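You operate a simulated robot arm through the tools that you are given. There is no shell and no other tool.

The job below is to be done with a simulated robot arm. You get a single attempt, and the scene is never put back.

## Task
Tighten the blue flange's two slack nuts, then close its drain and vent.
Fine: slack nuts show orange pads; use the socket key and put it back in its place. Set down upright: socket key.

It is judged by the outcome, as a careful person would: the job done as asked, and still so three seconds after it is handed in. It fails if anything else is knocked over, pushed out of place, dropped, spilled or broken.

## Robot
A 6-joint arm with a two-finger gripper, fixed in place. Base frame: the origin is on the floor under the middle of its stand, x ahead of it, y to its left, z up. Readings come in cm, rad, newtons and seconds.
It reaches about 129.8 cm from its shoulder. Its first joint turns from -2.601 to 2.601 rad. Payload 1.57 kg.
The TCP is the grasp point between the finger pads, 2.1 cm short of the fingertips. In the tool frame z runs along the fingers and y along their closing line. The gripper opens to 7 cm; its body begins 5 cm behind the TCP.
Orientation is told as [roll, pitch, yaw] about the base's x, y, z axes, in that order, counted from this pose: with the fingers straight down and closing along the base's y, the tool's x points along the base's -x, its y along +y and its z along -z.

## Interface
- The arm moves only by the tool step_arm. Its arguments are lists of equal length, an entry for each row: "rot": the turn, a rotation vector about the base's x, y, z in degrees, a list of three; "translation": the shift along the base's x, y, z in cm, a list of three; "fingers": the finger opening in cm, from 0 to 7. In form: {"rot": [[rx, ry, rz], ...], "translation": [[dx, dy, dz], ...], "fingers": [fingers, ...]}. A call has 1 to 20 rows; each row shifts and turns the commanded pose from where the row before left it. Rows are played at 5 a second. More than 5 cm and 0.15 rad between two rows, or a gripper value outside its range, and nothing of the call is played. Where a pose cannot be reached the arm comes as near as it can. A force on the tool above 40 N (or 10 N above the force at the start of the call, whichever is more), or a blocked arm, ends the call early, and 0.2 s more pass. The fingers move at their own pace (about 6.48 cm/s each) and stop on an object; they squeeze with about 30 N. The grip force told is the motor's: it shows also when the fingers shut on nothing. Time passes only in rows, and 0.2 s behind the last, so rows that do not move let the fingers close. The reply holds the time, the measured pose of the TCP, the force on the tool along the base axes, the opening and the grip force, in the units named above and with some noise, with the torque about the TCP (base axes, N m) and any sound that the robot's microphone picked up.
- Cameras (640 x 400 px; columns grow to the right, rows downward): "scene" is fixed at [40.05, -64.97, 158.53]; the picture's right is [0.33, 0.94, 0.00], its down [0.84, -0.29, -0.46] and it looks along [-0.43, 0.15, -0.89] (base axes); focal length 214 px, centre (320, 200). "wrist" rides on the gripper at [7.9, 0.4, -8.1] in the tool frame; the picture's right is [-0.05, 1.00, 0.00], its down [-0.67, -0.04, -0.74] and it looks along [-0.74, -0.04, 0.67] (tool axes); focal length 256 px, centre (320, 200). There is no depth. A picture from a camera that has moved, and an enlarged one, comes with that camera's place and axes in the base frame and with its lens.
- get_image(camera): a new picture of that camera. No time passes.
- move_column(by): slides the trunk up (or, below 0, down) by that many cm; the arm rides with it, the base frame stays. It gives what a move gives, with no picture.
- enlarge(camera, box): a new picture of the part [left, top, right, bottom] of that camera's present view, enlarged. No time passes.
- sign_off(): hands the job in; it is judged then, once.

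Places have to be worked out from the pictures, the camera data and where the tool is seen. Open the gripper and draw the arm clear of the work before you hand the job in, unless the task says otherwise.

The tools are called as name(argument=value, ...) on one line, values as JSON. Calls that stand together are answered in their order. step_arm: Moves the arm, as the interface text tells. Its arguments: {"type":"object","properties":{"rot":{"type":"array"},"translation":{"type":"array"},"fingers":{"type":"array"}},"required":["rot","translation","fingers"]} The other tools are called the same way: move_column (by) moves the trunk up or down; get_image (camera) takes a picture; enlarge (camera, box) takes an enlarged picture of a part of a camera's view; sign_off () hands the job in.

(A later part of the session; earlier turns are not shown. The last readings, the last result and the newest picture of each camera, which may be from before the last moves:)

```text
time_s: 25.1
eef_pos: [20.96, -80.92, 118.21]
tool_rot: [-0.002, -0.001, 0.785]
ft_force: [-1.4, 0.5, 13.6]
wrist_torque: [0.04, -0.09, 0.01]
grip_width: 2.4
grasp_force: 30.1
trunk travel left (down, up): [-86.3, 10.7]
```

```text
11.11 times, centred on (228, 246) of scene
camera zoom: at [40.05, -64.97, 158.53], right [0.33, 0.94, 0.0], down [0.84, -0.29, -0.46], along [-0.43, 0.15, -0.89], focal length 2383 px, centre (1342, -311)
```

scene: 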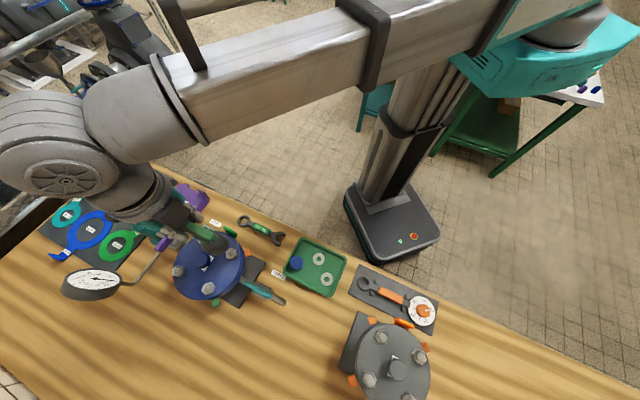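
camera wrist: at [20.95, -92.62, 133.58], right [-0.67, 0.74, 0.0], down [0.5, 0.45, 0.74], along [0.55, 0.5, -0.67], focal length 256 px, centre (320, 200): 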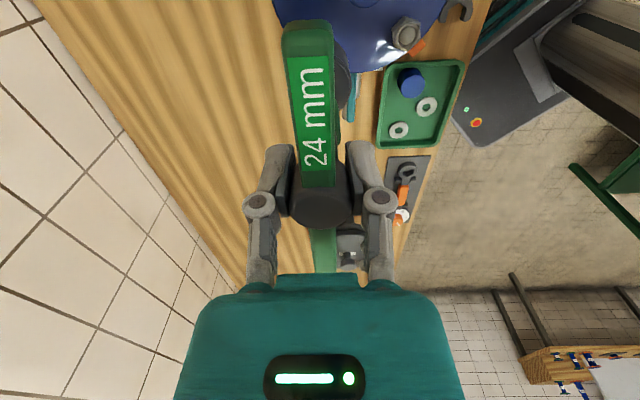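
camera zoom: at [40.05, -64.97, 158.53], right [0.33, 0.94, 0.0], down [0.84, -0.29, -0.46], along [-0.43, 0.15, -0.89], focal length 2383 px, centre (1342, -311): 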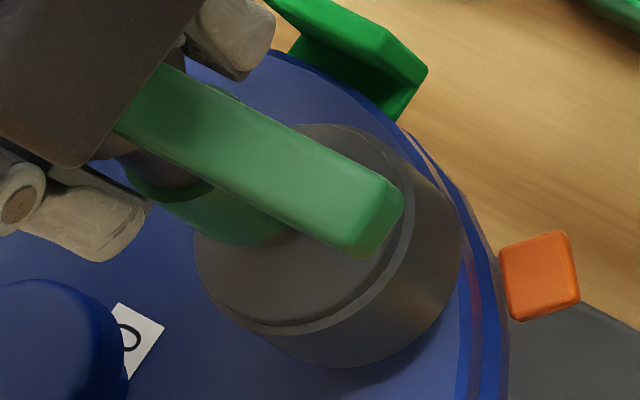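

Contact at TCP z≈118.1 with about 16 N: the socket rests on the nut, presumably with hexes not yet lined up. I turn slowly clockwise under this light pressure and watch for it to drop.

step_arm(rot=[[0, 0, -3], [0, 0, -3], [0, 0, -3], [0, 0, 0]], translation=[[0, 0, 0], [0, 0, 0], [0, 0, 0], [0, 0, 0]], fingers=[0, 0, 0, 0])

```text
time_s: 26.1
eef_pos: [21.11, -80.99, 118.37]
tool_rot: [-0.004, -0.001, 0.627]
ft_force: [1.3, 2.1, 12.4]
wrist_torque: [0.16, -0.3, -0.02]
grip_width: 2.41
grasp_force: 29.9
trunk travel left (down, up): [-86.3, 10.7]
```

Still resting on top. I keep turning in small amounts.

step_arm(rot=[[0, 0, -3], [0, 0, -3], [0, 0, -3], [0, 0, 0]], translation=[[0, 0, 0], [0, 0, 0], [0, 0, 0], [0, 0, 0]], fingers=[0, 0, 0, 0])

enlarge(camera="wrist", box=[200, 0, 440, 180])

enlarge(camera="scene", box=[204, 228, 252, 264])

```text
time_s: 27.1
eef_pos: [20.99, -80.95, 118.32]
tool_rot: [-0.001, 0.0, 0.469]
ft_force: [1.4, 2.6, 10.4]
wrist_torque: [0.28, -0.37, 0.0]
grip_width: 2.41
grasp_force: 29.9
trunk travel left (down, up): [-86.3, 10.7]
```

```text
2.22 times, centred on (320, 90) of wrist
camera zoom: at [13.65, -84.07, 126.25], right [-0.4, 0.91, 0.0], down [0.61, 0.27, 0.74], along [0.68, 0.3, -0.67], focal length 569 px, centre (320, 444)
```

zoom: 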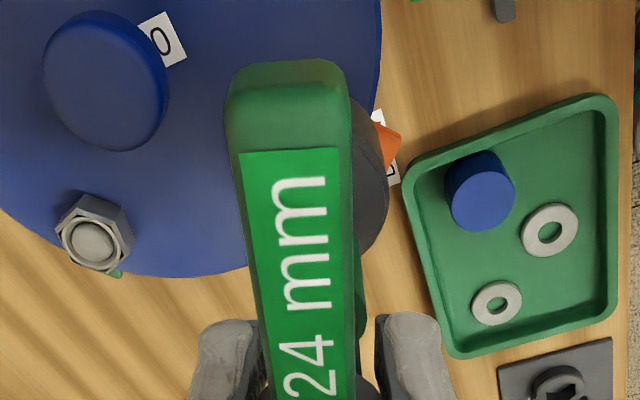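

```text
11.11 times, centred on (228, 246) of scene
camera zoom: at [40.05, -64.97, 158.53], right [0.33, 0.94, 0.0], down [0.84, -0.29, -0.46], along [-0.43, 0.15, -0.89], focal length 2383 px, centre (1342, -311)
```

zoom: 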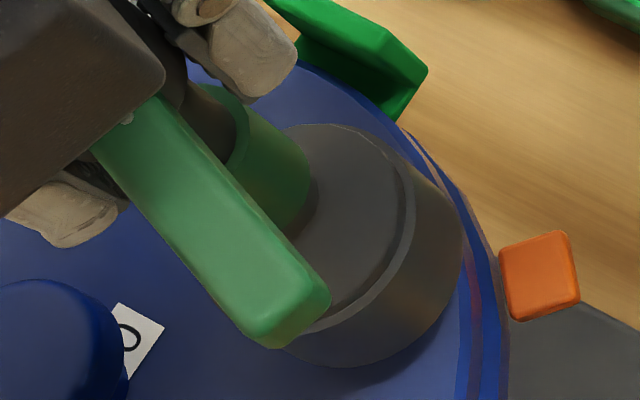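

The contact persists and the scene view suggests the socket is about 4-5 mm too far in +y. I lift off the nut and take new views to measure its centre and hex orientation better.

move_column(by=6)

step_arm(rot=[[0, 0, 0], [0, 0, 0], [0, 0, 0]], translation=[[-2.5, 2.5, 0], [-2.5, 2.5, 0], [-1, 1, 0]], fingers=[0, 0, 0])

enlarge(camera="scene", box=[204, 228, 252, 264])

get_image(camera="wrist")

enlarge(camera="wrist", box=[180, 0, 340, 120])

```text
time_s: 28.1
eef_pos: [21.05, -81.18, 124.12]
tool_rot: [0.002, 0.001, 0.47]
ft_force: [-0.4, 0.2, -1.9]
wrist_torque: [0.07, -0.01, 0.02]
grip_width: 2.41
grasp_force: 29.6
trunk travel left (down, up): [-92.3, 4.7]
```

```text
time_s: 28.9
eef_pos: [15.07, -75.05, 124.24]
tool_rot: [0.0, 0.0, 0.47]
ft_force: [0.0, -0.4, -2.9]
wrist_torque: [0.0, -0.02, 0.0]
grip_width: 2.4
grasp_force: 30.5
trunk travel left (down, up): [-92.3, 4.7]
```

```text
11.11 times, centred on (228, 246) of scene
camera zoom: at [40.05, -64.97, 158.53], right [0.33, 0.94, 0.0], down [0.84, -0.29, -0.46], along [-0.43, 0.15, -0.89], focal length 2383 px, centre (1342, -311)
```

zoom: 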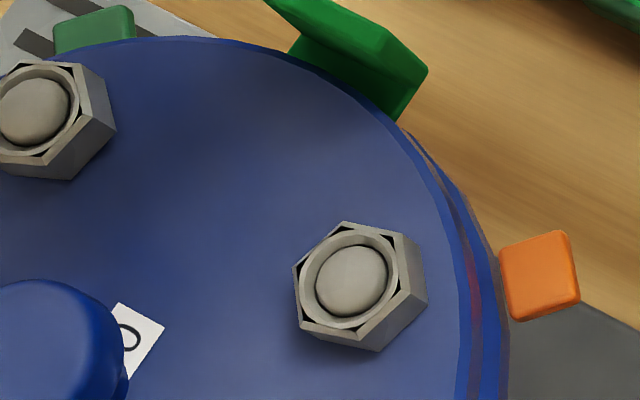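

```text
taken
camera wrist: at [7.7, -78.15, 132.14], right [-0.41, 0.91, 0.0], down [0.61, 0.27, 0.74], along [0.68, 0.3, -0.67], focal length 256 px, centre (320, 200)
```

wrist: 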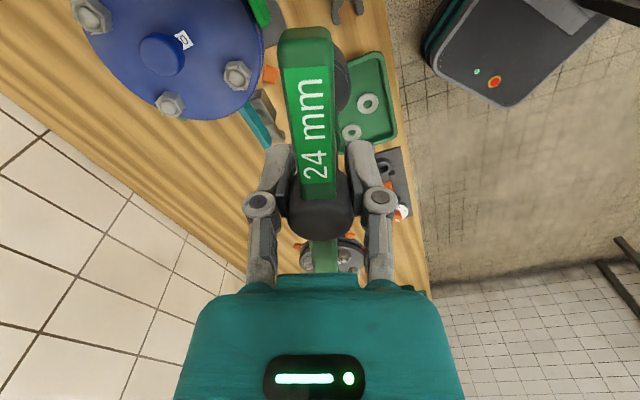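

```text
3.33 times, centred on (260, 60) of wrist
camera zoom: at [7.7, -78.15, 132.14], right [-0.41, 0.91, 0.0], down [0.61, 0.27, 0.74], along [0.68, 0.3, -0.67], focal length 853 px, centre (520, 667)
```

zoom: 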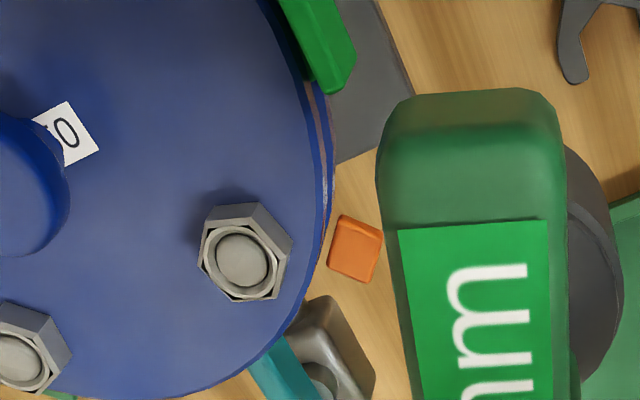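

Combining two wrist views gives nut A at (20.95,-81.4), so the socket was ~5.5 mm off in y; the nut's corners lie along base x (0°, 60°, …). I turn the bar to 30° and move exactly over the nut.

step_arm(rot=[[0, 0, 1], [0, 0, 1], [0, 0, 1], [0, 0, 0]], translation=[[2, -2.16, 0], [2, -2.16, 0], [2.03, -2.16, 0], [0, 0, 0]], fingers=[0, 0, 0, 0])

enlarge(camera="wrist", box=[240, 0, 400, 120])

enlarge(camera="scene", box=[196, 222, 244, 258])

```text
time_s: 29.9
eef_pos: [21.27, -81.48, 124.17]
tool_rot: [0.001, 0.001, 0.523]
ft_force: [-0.3, 0.8, -3.0]
wrist_torque: [0.01, -0.01, 0.0]
grip_width: 2.39
grasp_force: 29.9
trunk travel left (down, up): [-92.3, 4.7]
```

```text
3.33 times, centred on (320, 60) of wrist
camera zoom: at [14.08, -84.98, 132.16], right [-0.45, 0.89, 0.0], down [0.59, 0.3, 0.74], along [0.66, 0.34, -0.67], focal length 853 px, centre (320, 667)
```

zoom: 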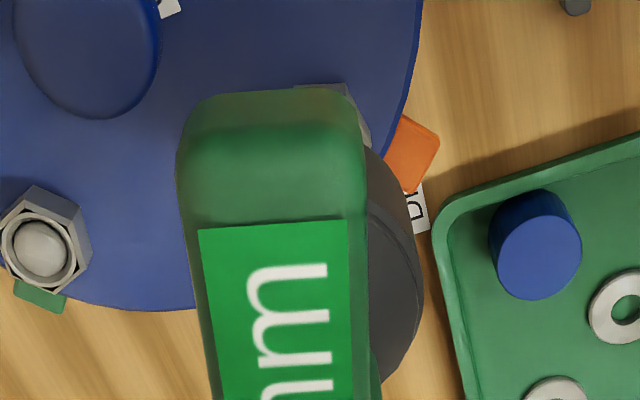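

```text
11.11 times, centred on (220, 240) of scene
camera zoom: at [40.05, -64.97, 158.53], right [0.33, 0.94, 0.0], down [0.84, -0.29, -0.46], along [-0.43, 0.15, -0.89], focal length 2383 px, centre (1431, -244)
```

zoom: 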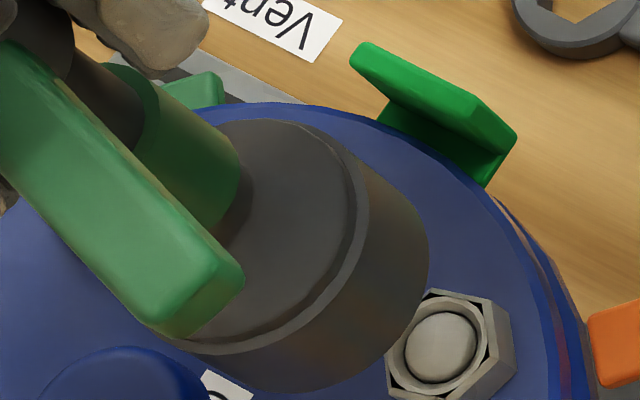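

TCP is at (21.12,-81.38); I nudge x by -0.15 and lower to just above the contact height.

step_arm(rot=[[0, 0, 0], [0, 0, 0]], translation=[[-0.15, 0, 0], [0, 0, 0]], fingers=[0, 0])

move_column(by=-5.4)

enlarge(camera="scene", box=[204, 228, 252, 264])

enlarge(camera="wrist", box=[240, 0, 400, 120])

```text
time_s: 30.4
eef_pos: [20.95, -81.48, 124.21]
tool_rot: [0.0, 0.001, 0.522]
ft_force: [0.0, 0.2, -3.1]
wrist_torque: [-0.03, 0.0, -0.02]
grip_width: 2.41
grasp_force: 30.2
trunk travel left (down, up): [-92.3, 4.7]
```

```text
time_s: 31.4
eef_pos: [21.08, -81.54, 118.82]
tool_rot: [0.001, 0.0, 0.524]
ft_force: [-0.4, 0.2, -2.7]
wrist_torque: [-0.01, 0.02, -0.03]
grip_width: 2.41
grasp_force: 30.3
trunk travel left (down, up): [-86.9, 10.1]
```

```text
11.11 times, centred on (228, 246) of scene
camera zoom: at [40.05, -64.97, 158.53], right [0.33, 0.94, 0.0], down [0.84, -0.29, -0.46], along [-0.43, 0.15, -0.89], focal length 2383 px, centre (1342, -311)
```

zoom: 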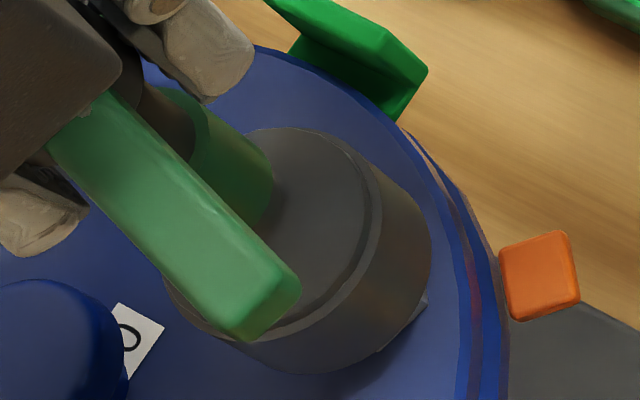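

```text
3.33 times, centred on (320, 60) of wrist
camera zoom: at [13.89, -85.0, 126.74], right [-0.45, 0.89, 0.0], down [0.59, 0.3, 0.74], along [0.66, 0.34, -0.67], focal length 853 px, centre (320, 667)
```

zoom: 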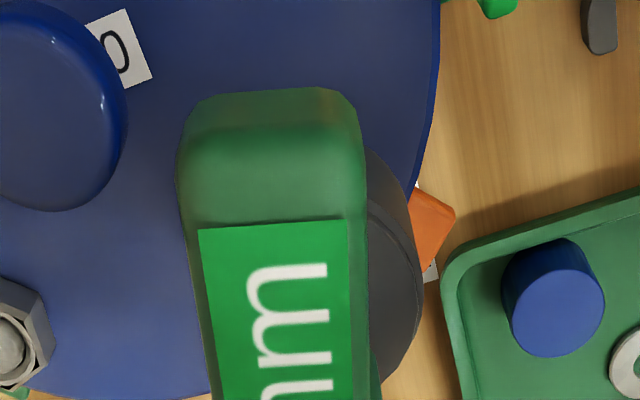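

Alignment looks good in the scene view (within ~1 mm). I lower 0.6 cm and read the force.

move_column(by=-0.6)

```text
time_s: 31.9
eef_pos: [20.98, -81.38, 118.33]
tool_rot: [0.001, 0.0, 0.524]
ft_force: [-1.8, -1.4, 12.0]
wrist_torque: [-0.06, 0.09, 0.03]
grip_width: 2.39
grasp_force: 30.3
trunk travel left (down, up): [-86.3, 10.7]
```

Contact again at the nut top with 15 N, so this angle does not match the hex. I turn clockwise in small steps, watching the vertical force for a drop.

step_arm(rot=[[0, 0, -3], [0, 0, -3], [0, 0, -3], [0, 0, 0]], translation=[[0, 0, 0], [0, 0, 0], [0, 0, 0], [0, 0, 0]], fingers=[0, 0, 0, 0])

step_arm(rot=[[0, 0, -3], [0, 0, -3], [0, 0, -3], [0, 0, 0]], translation=[[0, 0, 0], [0, 0, 0], [0, 0, 0], [0, 0, 0]], fingers=[0, 0, 0, 0])

```text
time_s: 33.0
eef_pos: [20.92, -81.37, 118.23]
tool_rot: [0.0, 0.001, 0.365]
ft_force: [-3.0, -2.4, 11.4]
wrist_torque: [-0.05, 0.31, 0.02]
grip_width: 2.4
grasp_force: 29.2
trunk travel left (down, up): [-86.3, 10.7]
```

```text
time_s: 34.0
eef_pos: [20.96, -81.55, 118.34]
tool_rot: [0.001, -0.001, 0.211]
ft_force: [-1.9, 0.1, 7.4]
wrist_torque: [0.06, 0.08, -0.02]
grip_width: 2.39
grasp_force: 29.4
trunk travel left (down, up): [-86.3, 10.7]
```

Force is easing (7.4 N at 12°). I continue towards 0°.

step_arm(rot=[[0, 0, -3], [0, 0, -3], [0, 0, 0]], translation=[[0, 0, 0], [0, 0, 0], [0, 0, 0]], fingers=[0, 0, 0])

step_arm(rot=[[0, 0, -3], [0, 0, -3], [0, 0, 0]], translation=[[0, 0, 0], [0, 0, 0], [0, 0, 0]], fingers=[0, 0, 0])

enlarge(camera="scene", box=[204, 228, 252, 264])

enlarge(camera="wrist", box=[200, 0, 440, 180])

```text
time_s: 34.8
eef_pos: [21.1, -81.52, 118.18]
tool_rot: [-0.001, 0.001, 0.101]
ft_force: [-1.3, 0.6, 5.5]
wrist_torque: [0.08, 0.14, 0.02]
grip_width: 2.39
grasp_force: 29.6
trunk travel left (down, up): [-86.3, 10.7]
```

```text
time_s: 35.5
eef_pos: [20.97, -81.55, 118.18]
tool_rot: [0.0, 0.002, -0.002]
ft_force: [1.9, 2.1, 4.6]
wrist_torque: [0.11, -0.33, 0.01]
grip_width: 2.38
grasp_force: 29.9
trunk travel left (down, up): [-86.3, 10.7]
```

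```text
11.11 times, centred on (228, 246) of scene
camera zoom: at [40.05, -64.97, 158.53], right [0.33, 0.94, 0.0], down [0.84, -0.29, -0.46], along [-0.43, 0.15, -0.89], focal length 2383 px, centre (1342, -311)
```

zoom: 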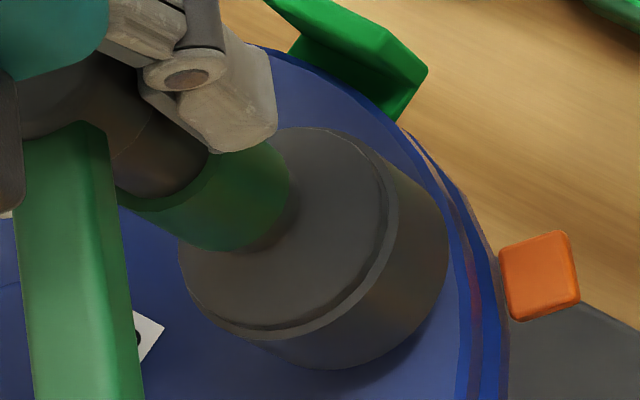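

```text
2.22 times, centred on (320, 90) of wrist
camera zoom: at [13.03, -80.92, 126.19], right [0.05, 1.0, 0.0], down [0.67, -0.04, 0.75], along [0.74, -0.04, -0.67], focal length 569 px, centre (320, 444)
```

zoom: 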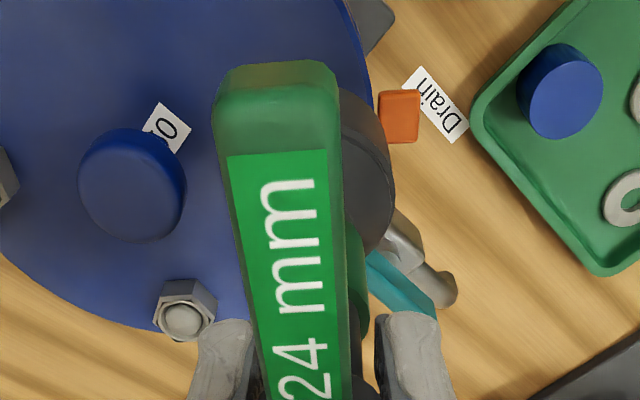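

At bar angle 0° the force has fallen to about 7 N. I lower a further 0.4 cm to see if the socket sinks over the nut here.

move_column(by=-0.4)

enlarge(camera="scene", box=[204, 228, 252, 264])

```text
time_s: 36.1
eef_pos: [21.05, -81.38, 117.87]
tool_rot: [-0.002, 0.0, 0.001]
ft_force: [-1.6, -1.1, 17.2]
wrist_torque: [0.01, 0.13, 0.02]
grip_width: 2.38
grasp_force: 30.0
trunk travel left (down, up): [-85.9, 11.1]
```

```text
11.11 times, centred on (228, 246) of scene
camera zoom: at [40.05, -64.97, 158.53], right [0.33, 0.94, 0.0], down [0.84, -0.29, -0.46], along [-0.43, 0.15, -0.89], focal length 2383 px, centre (1342, -311)
```

zoom: 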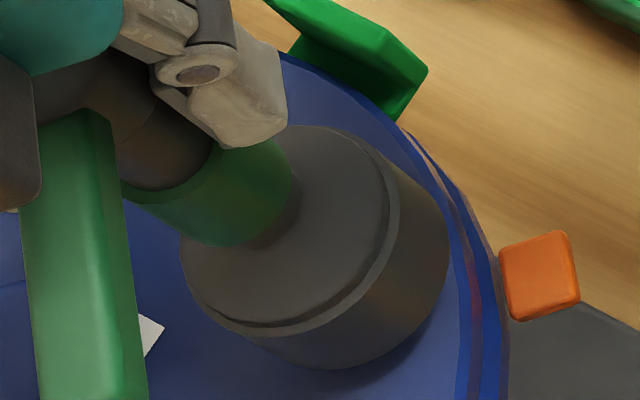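

Still blocked at the nut's top. I zoom in more strongly on the scene view to measure the socket outline against the nut centre.

enlarge(camera="scene", box=[214, 234, 242, 264])

get_image(camera="wrist")

```text
13.33 times, centred on (228, 249) of scene
camera zoom: at [40.05, -64.97, 158.53], right [0.33, 0.94, 0.0], down [0.84, -0.29, -0.46], along [-0.43, 0.15, -0.89], focal length 2860 px, centre (1547, -453)
```

zoom: 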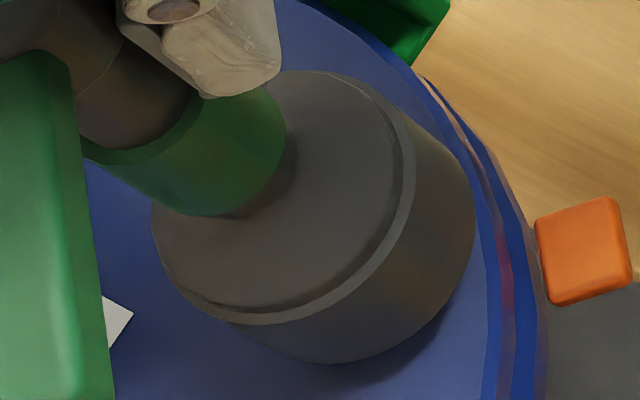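

```text
taken
camera wrist: at [12.88, -80.83, 125.89], right [0.05, 1.0, 0.0], down [0.67, -0.03, 0.74], along [0.74, -0.04, -0.67], focal length 256 px, centre (320, 200)
```

wrist: 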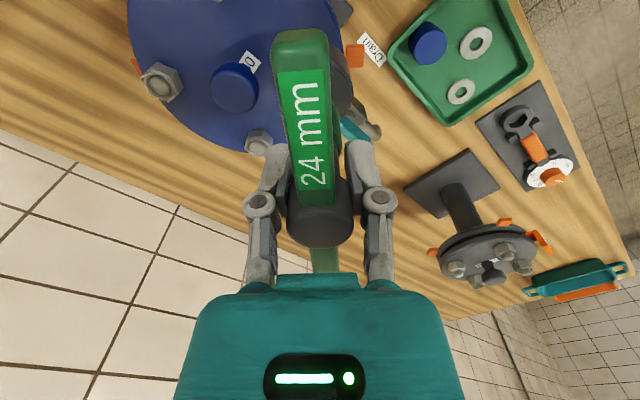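

The key has slid up about 1.2 cm in the grip under the pressing, so the axial push must stay gentle; the rim also looks about 2 mm too far in +y. I lift off and look at the nut again.

move_column(by=6)

enlarge(camera="scene", box=[214, 234, 242, 264])

get_image(camera="wrist")

```text
time_s: 37.1
eef_pos: [20.92, -81.49, 123.74]
tool_rot: [-0.001, 0.0, 0.0]
ft_force: [0.0, 0.0, -2.8]
wrist_torque: [0.02, -0.01, 0.01]
grip_width: 2.39
grasp_force: 29.5
trunk travel left (down, up): [-91.9, 5.1]
```

```text
13.33 times, centred on (228, 249) of scene
camera zoom: at [40.05, -64.97, 158.53], right [0.33, 0.94, 0.0], down [0.84, -0.29, -0.46], along [-0.43, 0.15, -0.89], focal length 2860 px, centre (1547, -453)
```

zoom: 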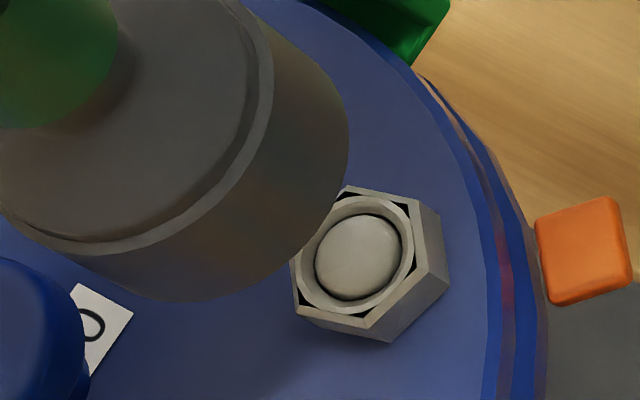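

```text
taken
camera wrist: at [13.02, -81.04, 131.72], right [0.05, 1.0, 0.0], down [0.67, -0.04, 0.74], along [0.74, -0.04, -0.67], focal length 256 px, centre (320, 200)
```

wrist: 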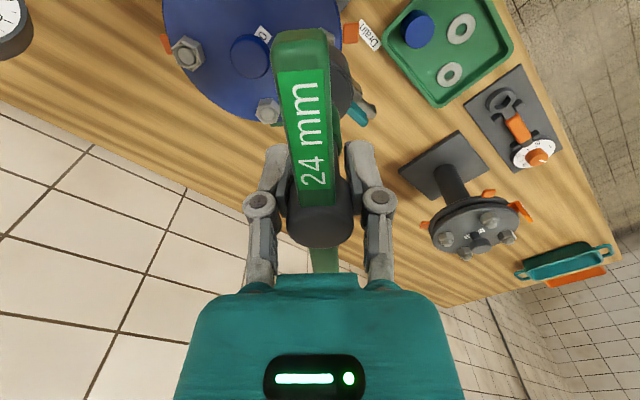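

The nut has not moved or turned, and in free air the socket is within 1 mm of its centre, so the remaining issue is the hex angle. I lower to light contact again at 0° and sweep on to -30°.

move_column(by=-5.9)

```text
time_s: 38.1
eef_pos: [21.02, -81.48, 117.9]
tool_rot: [0.0, -0.001, -0.001]
ft_force: [0.1, -0.4, -3.3]
wrist_torque: [-0.02, 0.0, 0.01]
grip_width: 2.39
grasp_force: 30.7
trunk travel left (down, up): [-86.0, 11.0]
```

move_column(by=-0.25)

```text
time_s: 38.6
eef_pos: [21.02, -81.44, 117.8]
tool_rot: [-0.002, 0.001, -0.001]
ft_force: [-0.3, -1.4, 13.6]
wrist_torque: [0.0, -0.16, -0.05]
grip_width: 2.56
grasp_force: 29.6
trunk travel left (down, up): [-85.8, 11.2]
```

enlarge(camera="wrist", box=[220, 100, 420, 300])

enlarge(camera="scene", box=[190, 215, 246, 260])

```text
2.00 times, centred on (320, 200) of wrist
camera zoom: at [12.96, -80.9, 125.69], right [0.05, 1.0, 0.0], down [0.67, -0.03, 0.75], along [0.74, -0.04, -0.67], focal length 512 px, centre (320, 200)
```

zoom: 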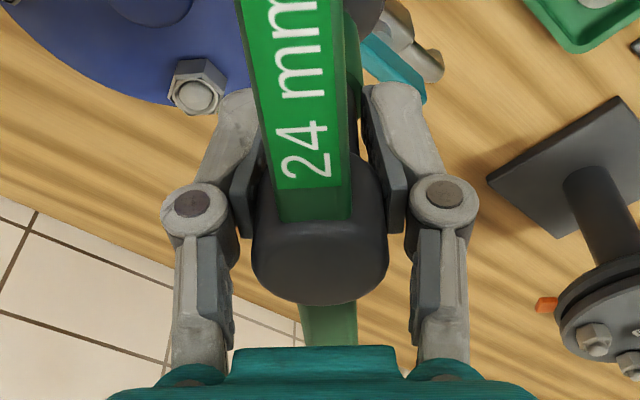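

```text
8.89 times, centred on (218, 238) of scene
camera zoom: at [40.05, -64.97, 158.53], right [0.33, 0.94, 0.0], down [0.84, -0.29, -0.46], along [-0.43, 0.15, -0.89], focal length 1906 px, centre (1227, -133)
```

zoom: 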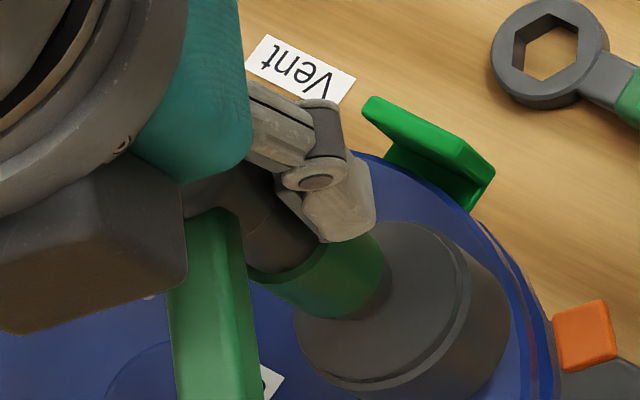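

The key keeps sliding up in the grip, so I stop pressing. I raise slightly out of contact and take high-magnification views of the rim edges to pin down the lateral position.

move_column(by=0.6)

enlarge(camera="scene", box=[214, 236, 238, 254])

enlarge(camera="wrist", box=[240, 120, 400, 260])

```text
time_s: 39.1
eef_pos: [21.04, -81.48, 118.13]
tool_rot: [0.0, 0.001, 0.0]
ft_force: [0.1, -0.2, -3.0]
wrist_torque: [0.0, -0.01, -0.04]
grip_width: 2.38
grasp_force: 30.1
trunk travel left (down, up): [-86.4, 10.6]
```

```text
16.00 times, centred on (226, 245) of scene
camera zoom: at [40.05, -64.97, 158.53], right [0.33, 0.94, 0.0], down [0.84, -0.29, -0.46], along [-0.43, 0.15, -0.89], focal length 3432 px, centre (1824, -520)
```

zoom: 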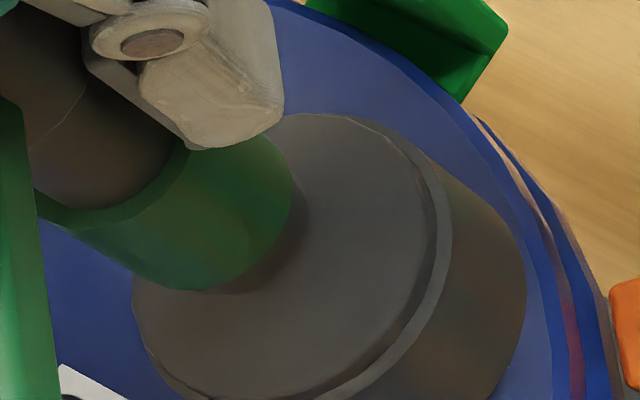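

```text
2.86 times, centred on (320, 190) of wrist
camera zoom: at [13.01, -81.02, 126.16], right [0.05, 1.0, 0.0], down [0.67, -0.04, 0.74], along [0.74, -0.04, -0.67], focal length 731 px, centre (320, 229)
```

zoom: 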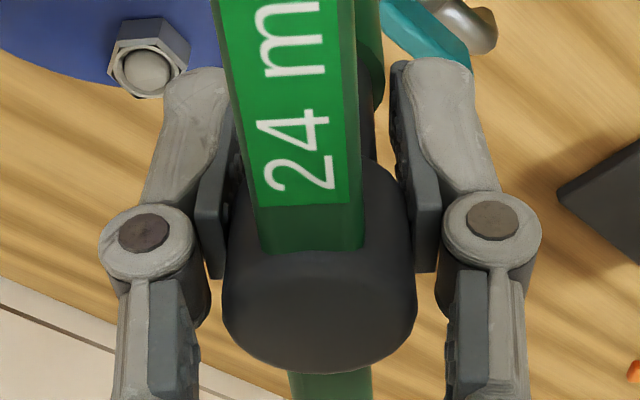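

The grip has slid about 1.5 cm and needs renewing. I lift and carry the key to a bare spot of the bench near (46,-80) in view of the scene camera, to stand it down and re-grip.

move_column(by=6)

step_arm(rot=[[0, 0, 0], [0, 0, 0], [0, 0, 0], [0, 0, 0], [0, 0, 0], [0, 0, 0], [0, 0, 0]], translation=[[3.6, 0.2, 0], [3.6, 0.2, 0], [3.6, 0.2, 0], [3.6, 0.2, 0], [3.6, 0.2, 0], [3.6, 0.2, 0], [3.6, 0.2, 0]], fingers=[0, 0, 0, 0, 0, 0, 0])

get_image(camera="scene")

get_image(camera="wrist")

```text
time_s: 40.1
eef_pos: [21.01, -81.53, 124.22]
tool_rot: [0.001, 0.001, 0.001]
ft_force: [-0.9, -0.7, -2.3]
wrist_torque: [-0.04, 0.04, -0.02]
grip_width: 2.37
grasp_force: 30.6
trunk travel left (down, up): [-92.4, 4.6]
```

```text
time_s: 41.7
eef_pos: [46.13, -80.07, 124.15]
tool_rot: [0.001, 0.0, 0.0]
ft_force: [-0.2, -0.3, -2.6]
wrist_torque: [0.01, 0.02, -0.02]
grip_width: 2.4
grasp_force: 30.5
trunk travel left (down, up): [-92.4, 4.6]
```

```text
taken
```

scene: 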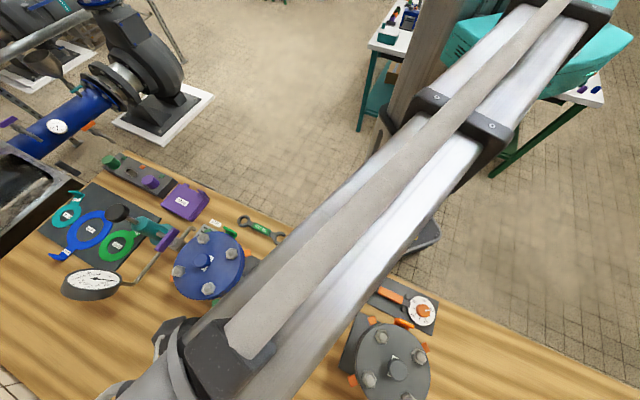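

```text
taken
camera wrist: at [38.18, -79.56, 132.16], right [0.05, 1.0, 0.0], down [0.67, -0.04, 0.74], along [0.74, -0.04, -0.67], focal length 256 px, centre (320, 200)
```

wrist: 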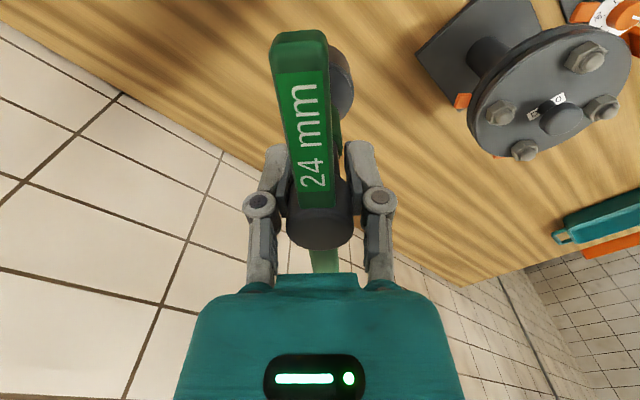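

The boom hides this spot from the scene camera, but the wrist view shows bare bench below. I lower towards the bench, stopping short of contact.

move_column(by=-25)

get_image(camera="wrist")

```text
time_s: 44.3
eef_pos: [46.06, -80.0, 99.16]
tool_rot: [-0.002, 0.0, 0.0]
ft_force: [0.5, -0.9, -2.5]
wrist_torque: [0.01, -0.01, -0.04]
grip_width: 2.39
grasp_force: 30.4
trunk travel left (down, up): [-67.4, 29.6]
```

```text
taken
camera wrist: at [38.07, -79.54, 107.19], right [0.05, 1.0, 0.0], down [0.67, -0.04, 0.74], along [0.74, -0.04, -0.67], focal length 256 px, centre (320, 200)
```

wrist: 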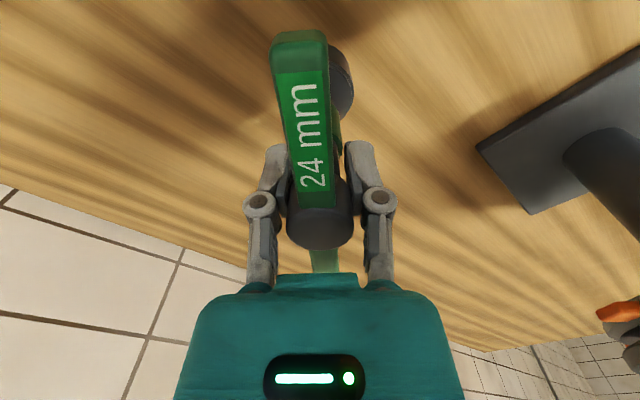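

move_column(by=-1.2)

move_column(by=-0.4)

```text
time_s: 44.9
eef_pos: [46.07, -80.05, 97.93]
tool_rot: [0.001, 0.0, 0.0]
ft_force: [-0.2, -0.3, -2.5]
wrist_torque: [-0.01, 0.06, 0.01]
grip_width: 2.38
grasp_force: 29.8
trunk travel left (down, up): [-66.2, 30.8]
```

```text
time_s: 45.5
eef_pos: [46.0, -79.98, 97.51]
tool_rot: [0.001, 0.002, 0.0]
ft_force: [0.5, -0.2, 0.8]
wrist_torque: [-0.03, 0.05, 0.01]
grip_width: 2.39
grasp_force: 29.5
trunk travel left (down, up): [-65.8, 31.2]
```

The key now touches the bench (slide was about 1.05 cm). I open the fingers gently, raise 1.1 cm, and check the key before re-gripping.

step_arm(rot=[[0, 0, 0], [0, 0, 0], [0, 0, 0], [0, 0, 0]], translation=[[0, 0, 0], [0, 0, 0], [0, 0, 0], [0, 0, 0]], fingers=[2.8, 3.5, 4.5, 4.5])

move_column(by=1.1)

enlarge(camera="wrist", box=[200, 20, 440, 300])

```text
time_s: 46.5
eef_pos: [45.99, -80.01, 97.7]
tool_rot: [0.001, -0.001, 0.0]
ft_force: [0.3, 0.7, 0.8]
wrist_torque: [-0.02, 0.0, -0.02]
grip_width: 4.5
grasp_force: 0.1
trunk travel left (down, up): [-65.8, 31.2]
```

```text
time_s: 47.0
eef_pos: [46.0, -80.0, 98.74]
tool_rot: [0.001, 0.0, 0.0]
ft_force: [-0.7, -0.8, -0.4]
wrist_torque: [-0.02, -0.02, -0.03]
grip_width: 4.49
grasp_force: 0.1
trunk travel left (down, up): [-66.9, 30.1]
```

```text
1.43 times, centred on (320, 160) of wrist
camera zoom: at [38.06, -79.53, 106.7], right [0.05, 1.0, 0.0], down [0.67, -0.04, 0.74], along [0.74, -0.04, -0.67], focal length 366 px, centre (320, 257)
```

zoom: 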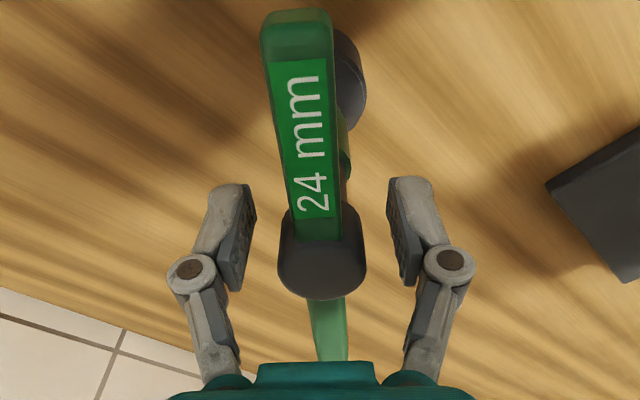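

The key stands steadily by itself. With the hand free I raise 12 cm to measure exactly where the hub sits relative to the TCP along the bar direction, which the grip does not centre.

move_column(by=12)

enlarge(camera="wrist", box=[270, 0, 370, 150])

get_image(camera="wrist")

```text
time_s: 48.5
eef_pos: [46.07, -79.98, 110.77]
tool_rot: [-0.001, 0.0, 0.0]
ft_force: [0.3, -0.1, -0.1]
wrist_torque: [0.0, 0.01, -0.02]
grip_width: 4.5
grasp_force: 0.0
trunk travel left (down, up): [-78.9, 18.1]
```

```text
2.67 times, centred on (320, 75) of wrist
camera zoom: at [38.06, -79.53, 118.7], right [0.05, 1.0, 0.0], down [0.67, -0.04, 0.74], along [0.74, -0.04, -0.67], focal length 683 px, centre (320, 533)
```

zoom: 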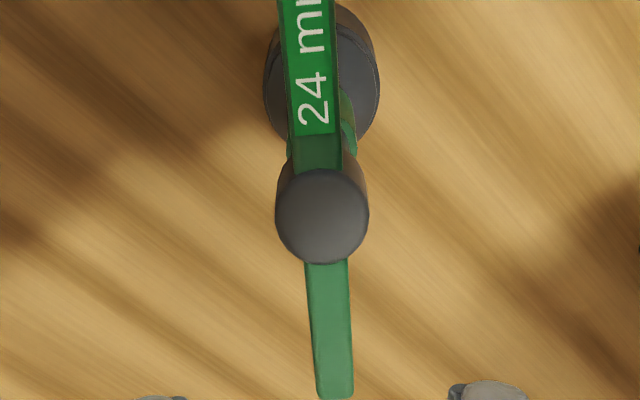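

```text
taken
camera wrist: at [38.06, -79.53, 118.7], right [0.05, 1.0, 0.0], down [0.67, -0.04, 0.74], along [0.74, -0.04, -0.67], focal length 256 px, centre (320, 200)
```

wrist: 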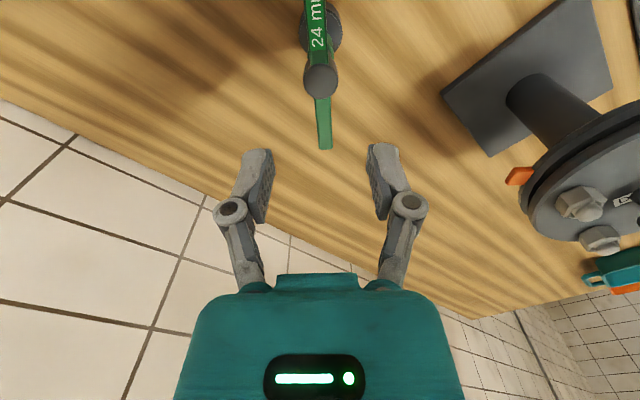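

enlarge(camera="wrist", box=[296, 55, 346, 155])

move_column(by=-6)

enlarge(camera="wrist", box=[280, 0, 360, 215])

```text
4.00 times, centred on (321, 105) of wrist
camera zoom: at [38.06, -79.53, 118.7], right [0.05, 1.0, 0.0], down [0.67, -0.04, 0.74], along [0.74, -0.04, -0.67], focal length 1024 px, centre (316, 580)
```

zoom: 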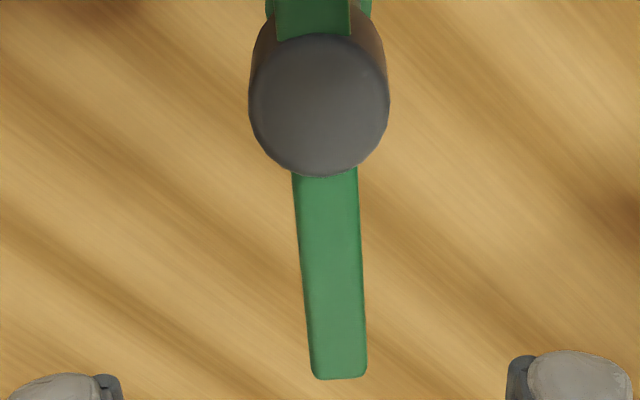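

```text
time_s: 49.5
eef_pos: [46.15, -80.06, 104.82]
tool_rot: [0.0, 0.0, 0.0]
ft_force: [0.5, 1.3, 0.5]
wrist_torque: [0.0, -0.03, -0.01]
grip_width: 4.5
grasp_force: 0.1
trunk travel left (down, up): [-72.9, 24.1]
```

```text
1.86 times, centred on (320, 108) of wrist
camera zoom: at [38.05, -79.52, 112.71], right [0.05, 1.0, 0.0], down [0.67, -0.04, 0.74], along [0.74, -0.04, -0.67], focal length 476 px, centre (320, 372)
```

zoom: 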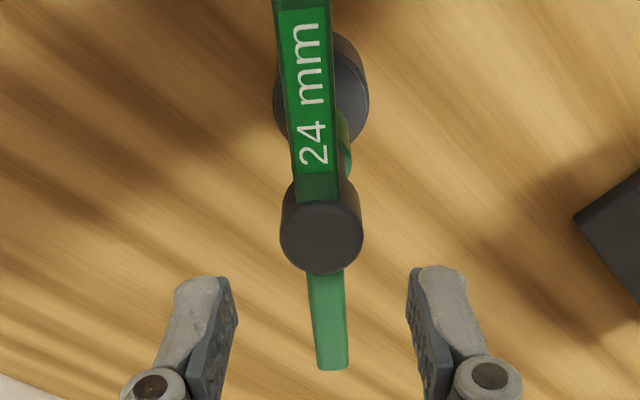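

Two-height triangulation shows the hub is centred on the TCP along the bar to within 1 mm. Next I find nut A's exact centre with the free hand: I raise up and return over it to look closely and feel it with the fingers.

move_column(by=19)

step_arm(rot=[[0, 0, 0], [0, 0, 0], [0, 0, 0], [0, 0, 0], [0, 0, 0], [0, 0, 0], [0, 0, 0]], translation=[[-3.6, -0.2, 0], [-3.6, -0.2, 0], [-3.6, -0.2, 0], [-3.6, -0.2, 0], [-3.6, -0.2, 0], [-3.6, -0.2, 0], [-3.43, -0.27, 0]], fingers=[4.5, 4.5, 4.5, 4.5, 4.5, 4.5, 4.5])

move_column(by=-10)

get_image(camera="wrist")

enlarge(camera="wrist", box=[240, 60, 400, 200])

```text
time_s: 51.6
eef_pos: [46.04, -80.06, 123.66]
tool_rot: [0.0, 0.0, -0.001]
ft_force: [0.0, -0.7, -0.1]
wrist_torque: [0.01, -0.02, -0.03]
grip_width: 4.5
grasp_force: 0.0
trunk travel left (down, up): [-91.9, 5.1]
```

```text
time_s: 53.2
eef_pos: [20.82, -81.53, 123.74]
tool_rot: [0.0, 0.0, -0.001]
ft_force: [-1.4, 0.0, 0.4]
wrist_torque: [-0.04, 0.02, 0.0]
grip_width: 4.5
grasp_force: 0.1
trunk travel left (down, up): [-91.9, 5.1]
```

```text
time_s: 54.5
eef_pos: [21.05, -81.5, 113.74]
tool_rot: [0.002, 0.001, 0.0]
ft_force: [0.7, -0.1, -0.7]
wrist_torque: [0.0, -0.01, 0.04]
grip_width: 4.5
grasp_force: 0.0
trunk travel left (down, up): [-81.9, 15.1]
```

```text
taken
camera wrist: at [13.01, -80.99, 121.71], right [0.05, 1.0, 0.0], down [0.67, -0.04, 0.74], along [0.74, -0.04, -0.67], focal length 256 px, centre (320, 200)
```

wrist: 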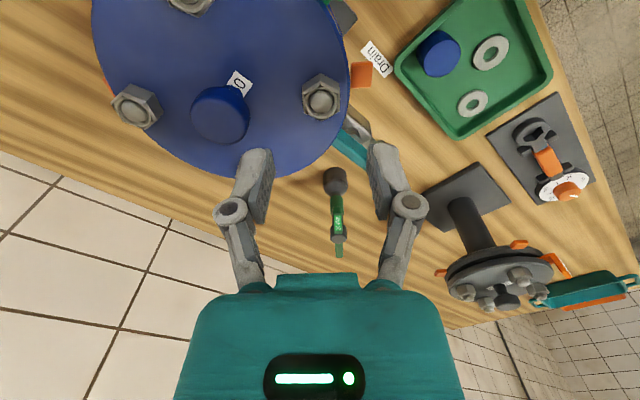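

```text
2.86 times, centred on (320, 130) of wrist
camera zoom: at [13.01, -80.99, 121.71], right [0.05, 1.0, 0.0], down [0.67, -0.04, 0.74], along [0.74, -0.04, -0.67], focal length 731 px, centre (320, 400)
```

zoom: 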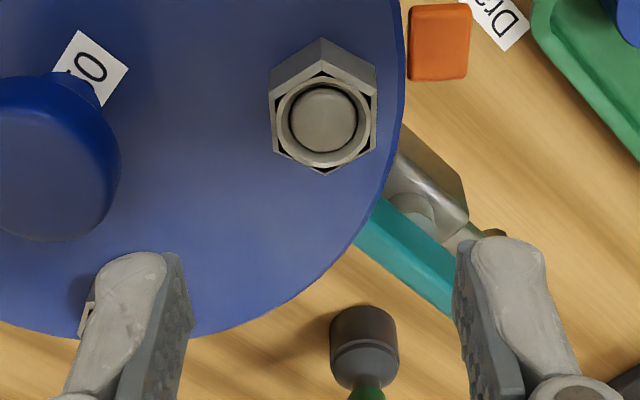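

The nut is nicely between the fingers, its corners along the base x axis. I narrow the fingers to 3.6 cm to clear the knob and lower around the nut.

step_arm(rot=[[0, 0, 0], [0, 0, 0]], translation=[[0.1, 0, 0], [0, 0, 0]], fingers=[3.6, 3.6])

move_column(by=-5)

get_image(camera="wrist")

enlarge(camera="scene", box=[190, 215, 246, 260])

```text
time_s: 55.1
eef_pos: [21.17, -81.46, 113.73]
tool_rot: [0.0, 0.0, 0.001]
ft_force: [0.2, -0.6, 0.4]
wrist_torque: [0.0, 0.0, 0.02]
grip_width: 3.6
grasp_force: 0.0
trunk travel left (down, up): [-81.9, 15.1]
```

```text
time_s: 56.1
eef_pos: [21.03, -81.41, 108.6]
tool_rot: [0.0, 0.0, -0.001]
ft_force: [1.2, -0.6, 0.0]
wrist_torque: [-0.02, 0.01, 0.0]
grip_width: 3.63
grasp_force: 0.0
trunk travel left (down, up): [-76.9, 20.1]
```

```text
taken
camera wrist: at [13.09, -80.97, 116.71], right [0.05, 1.0, 0.0], down [0.67, -0.04, 0.74], along [0.74, -0.04, -0.67], focal length 256 px, centre (320, 200)
```

wrist: 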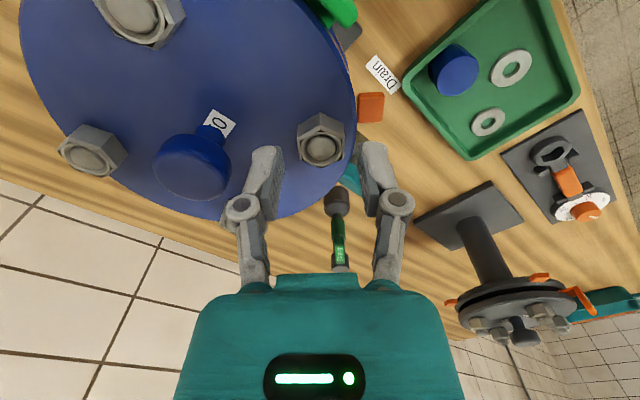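

```text
8.89 times, centred on (218, 238) of scene
camera zoom: at [40.05, -64.97, 158.53], right [0.33, 0.94, 0.0], down [0.84, -0.29, -0.46], along [-0.43, 0.15, -0.89], focal length 1906 px, centre (1227, -133)
```

zoom: 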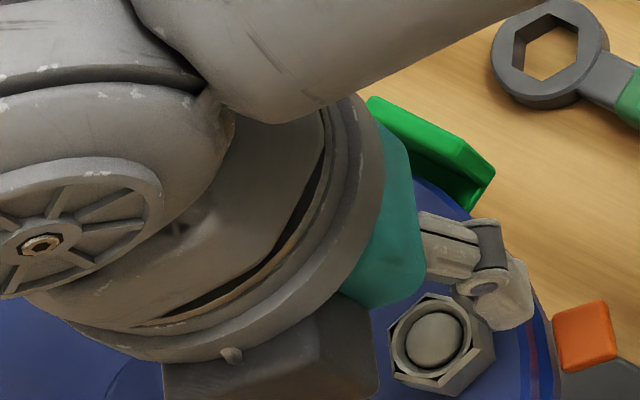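

Clear of the knob. I lower 2.1 cm more so the tips straddle the nut, then close gently to feel its centre.

move_column(by=-2.1)

get_image(camera="wrist")

```text
time_s: 56.8
eef_pos: [21.09, -81.52, 106.62]
tool_rot: [0.001, 0.0, 0.0]
ft_force: [0.3, 0.3, -0.3]
wrist_torque: [0.0, -0.03, 0.0]
grip_width: 3.61
grasp_force: 0.1
trunk travel left (down, up): [-74.8, 22.2]
```

```text
taken
camera wrist: at [13.09, -80.99, 114.59], right [0.05, 1.0, 0.0], down [0.67, -0.04, 0.74], along [0.74, -0.04, -0.67], focal length 256 px, centre (320, 200)
```

wrist: 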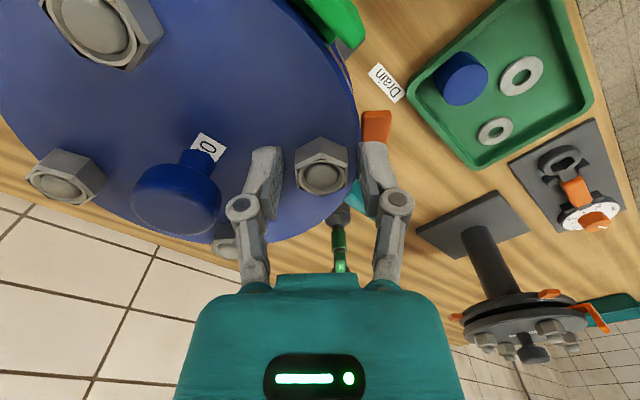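

enlarge(camera="wrist", box=[270, 120, 380, 220])

step_arm(rot=[[0, 0, 0], [0, 0, 0], [0, 0, 0], [0, 0, 0]], translation=[[0, 0, 0], [0, 0, 0], [0, 0, 0], [0, 0, 0]], fingers=[3.0, 2.6, 2.2, 2.2])

enlarge(camera="wrist", box=[270, 120, 380, 220])

```text
4.00 times, centred on (325, 170) of wrist
camera zoom: at [13.09, -80.99, 114.59], right [0.05, 1.0, 0.0], down [0.67, -0.04, 0.74], along [0.74, -0.04, -0.67], focal length 1024 px, centre (300, 320)
```

zoom: 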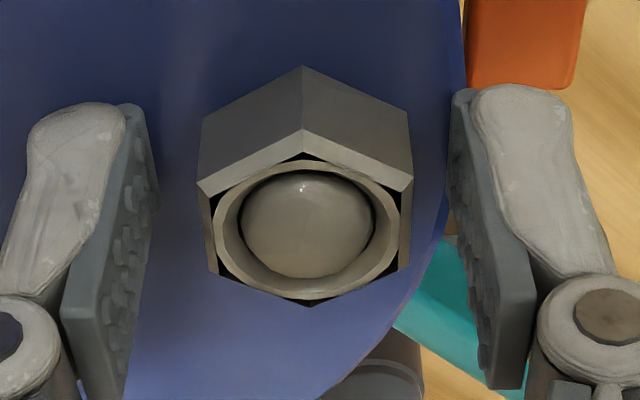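

```text
time_s: 57.8
eef_pos: [21.06, -81.45, 106.69]
tool_rot: [0.0, 0.0, 0.0]
ft_force: [-0.1, 1.4, 3.0]
wrist_torque: [-0.09, -0.01, -0.02]
grip_width: 2.46
grasp_force: 1.6
trunk travel left (down, up): [-74.8, 22.2]
```

```text
4.00 times, centred on (325, 170) of wrist
camera zoom: at [13.09, -80.94, 114.63], right [0.05, 1.0, 0.0], down [0.67, -0.04, 0.74], along [0.74, -0.04, -0.67], focal length 1024 px, centre (300, 320)
```

zoom: 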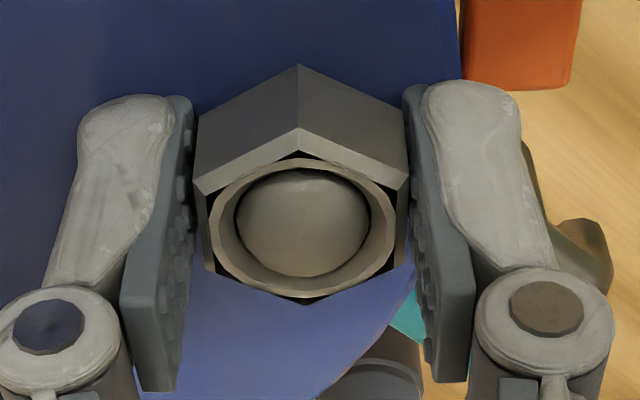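

Closing across the flats centred the hand at y≈-81.33 (nut 2.46 cm across). To fix the other coordinate I open, turn the hand 60° around the nut, and feel another pair of flats.

step_arm(rot=[[0, 0, 0], [0, 0, 0], [0, 0, 7.5], [0, 0, 7.5], [0, 0, 7.5], [0, 0, 7.5], [0, 0, 7.5], [0, 0, 7.5], [0, 0, 7.5], [0, 0, 7.5], [0, 0, 0]], translation=[[0, 0, 0], [0, 0.05, 0], [0, 0, 0], [0, 0, 0], [0, 0, 0], [0, 0, 0], [0, 0, 0], [0, 0, 0], [0, 0, 0], [0, 0, 0], [0, 0, 0]], fingers=[3.9, 3.9, 3.9, 3.9, 3.9, 3.9, 3.9, 3.9, 3.9, 3.9, 3.9])

enlarge(camera="wrist", box=[250, 110, 400, 230])

```text
time_s: 60.1
eef_pos: [20.97, -81.4, 106.6]
tool_rot: [-0.001, -0.001, 1.05]
ft_force: [0.8, -0.1, -0.4]
wrist_torque: [-0.01, -0.01, -0.01]
grip_width: 3.89
grasp_force: 0.0
trunk travel left (down, up): [-74.8, 22.2]
```

```text
3.33 times, centred on (325, 170) of wrist
camera zoom: at [16.67, -87.96, 114.61], right [-0.84, 0.54, 0.0], down [0.36, 0.56, 0.74], along [0.41, 0.63, -0.67], focal length 853 px, centre (303, 300)
```

zoom: 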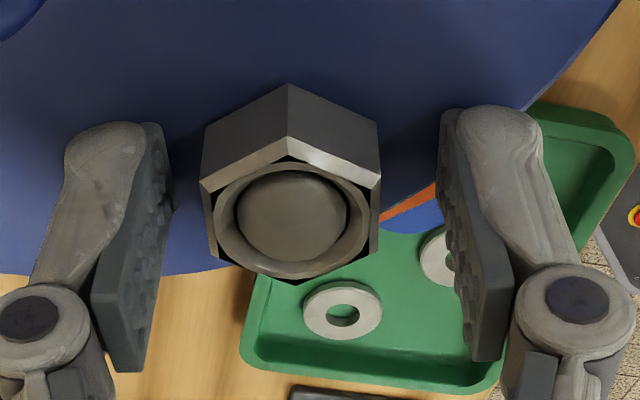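

The nut sits about 2 mm off towards +x here. I shift +0.2 in x and close to feel it.

step_arm(rot=[[0, 0, 0], [0, 0, 0], [0, 0, 0], [0, 0, 0], [0, 0, 0]], translation=[[0.2, 0, 0], [0, 0, 0], [0, 0, 0], [0, 0, 0], [0, 0, 0]], fingers=[3.6, 3.0, 2.6, 2.3, 2.3])

enlarge(camera="wrist", box=[250, 110, 400, 230])

```text
time_s: 61.4
eef_pos: [21.31, -81.42, 106.59]
tool_rot: [0.0, 0.001, 1.047]
ft_force: [-2.0, 1.5, 4.1]
wrist_torque: [0.03, 0.02, -0.08]
grip_width: 2.41
grasp_force: 0.9
trunk travel left (down, up): [-74.8, 22.2]
```

```text
3.33 times, centred on (325, 170) of wrist
camera zoom: at [16.85, -87.94, 114.65], right [-0.84, 0.55, 0.0], down [0.36, 0.56, 0.74], along [0.41, 0.62, -0.67], focal length 853 px, centre (303, 300)
```

zoom: 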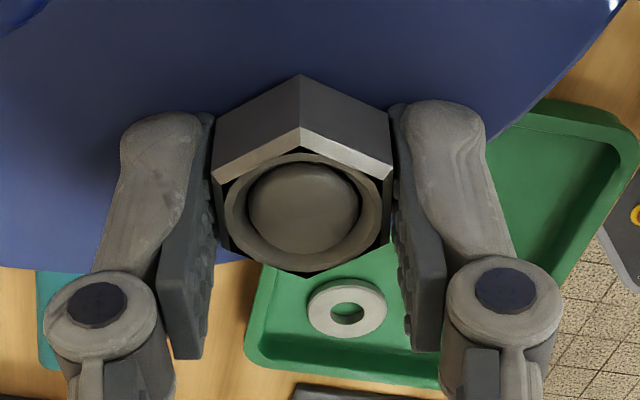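

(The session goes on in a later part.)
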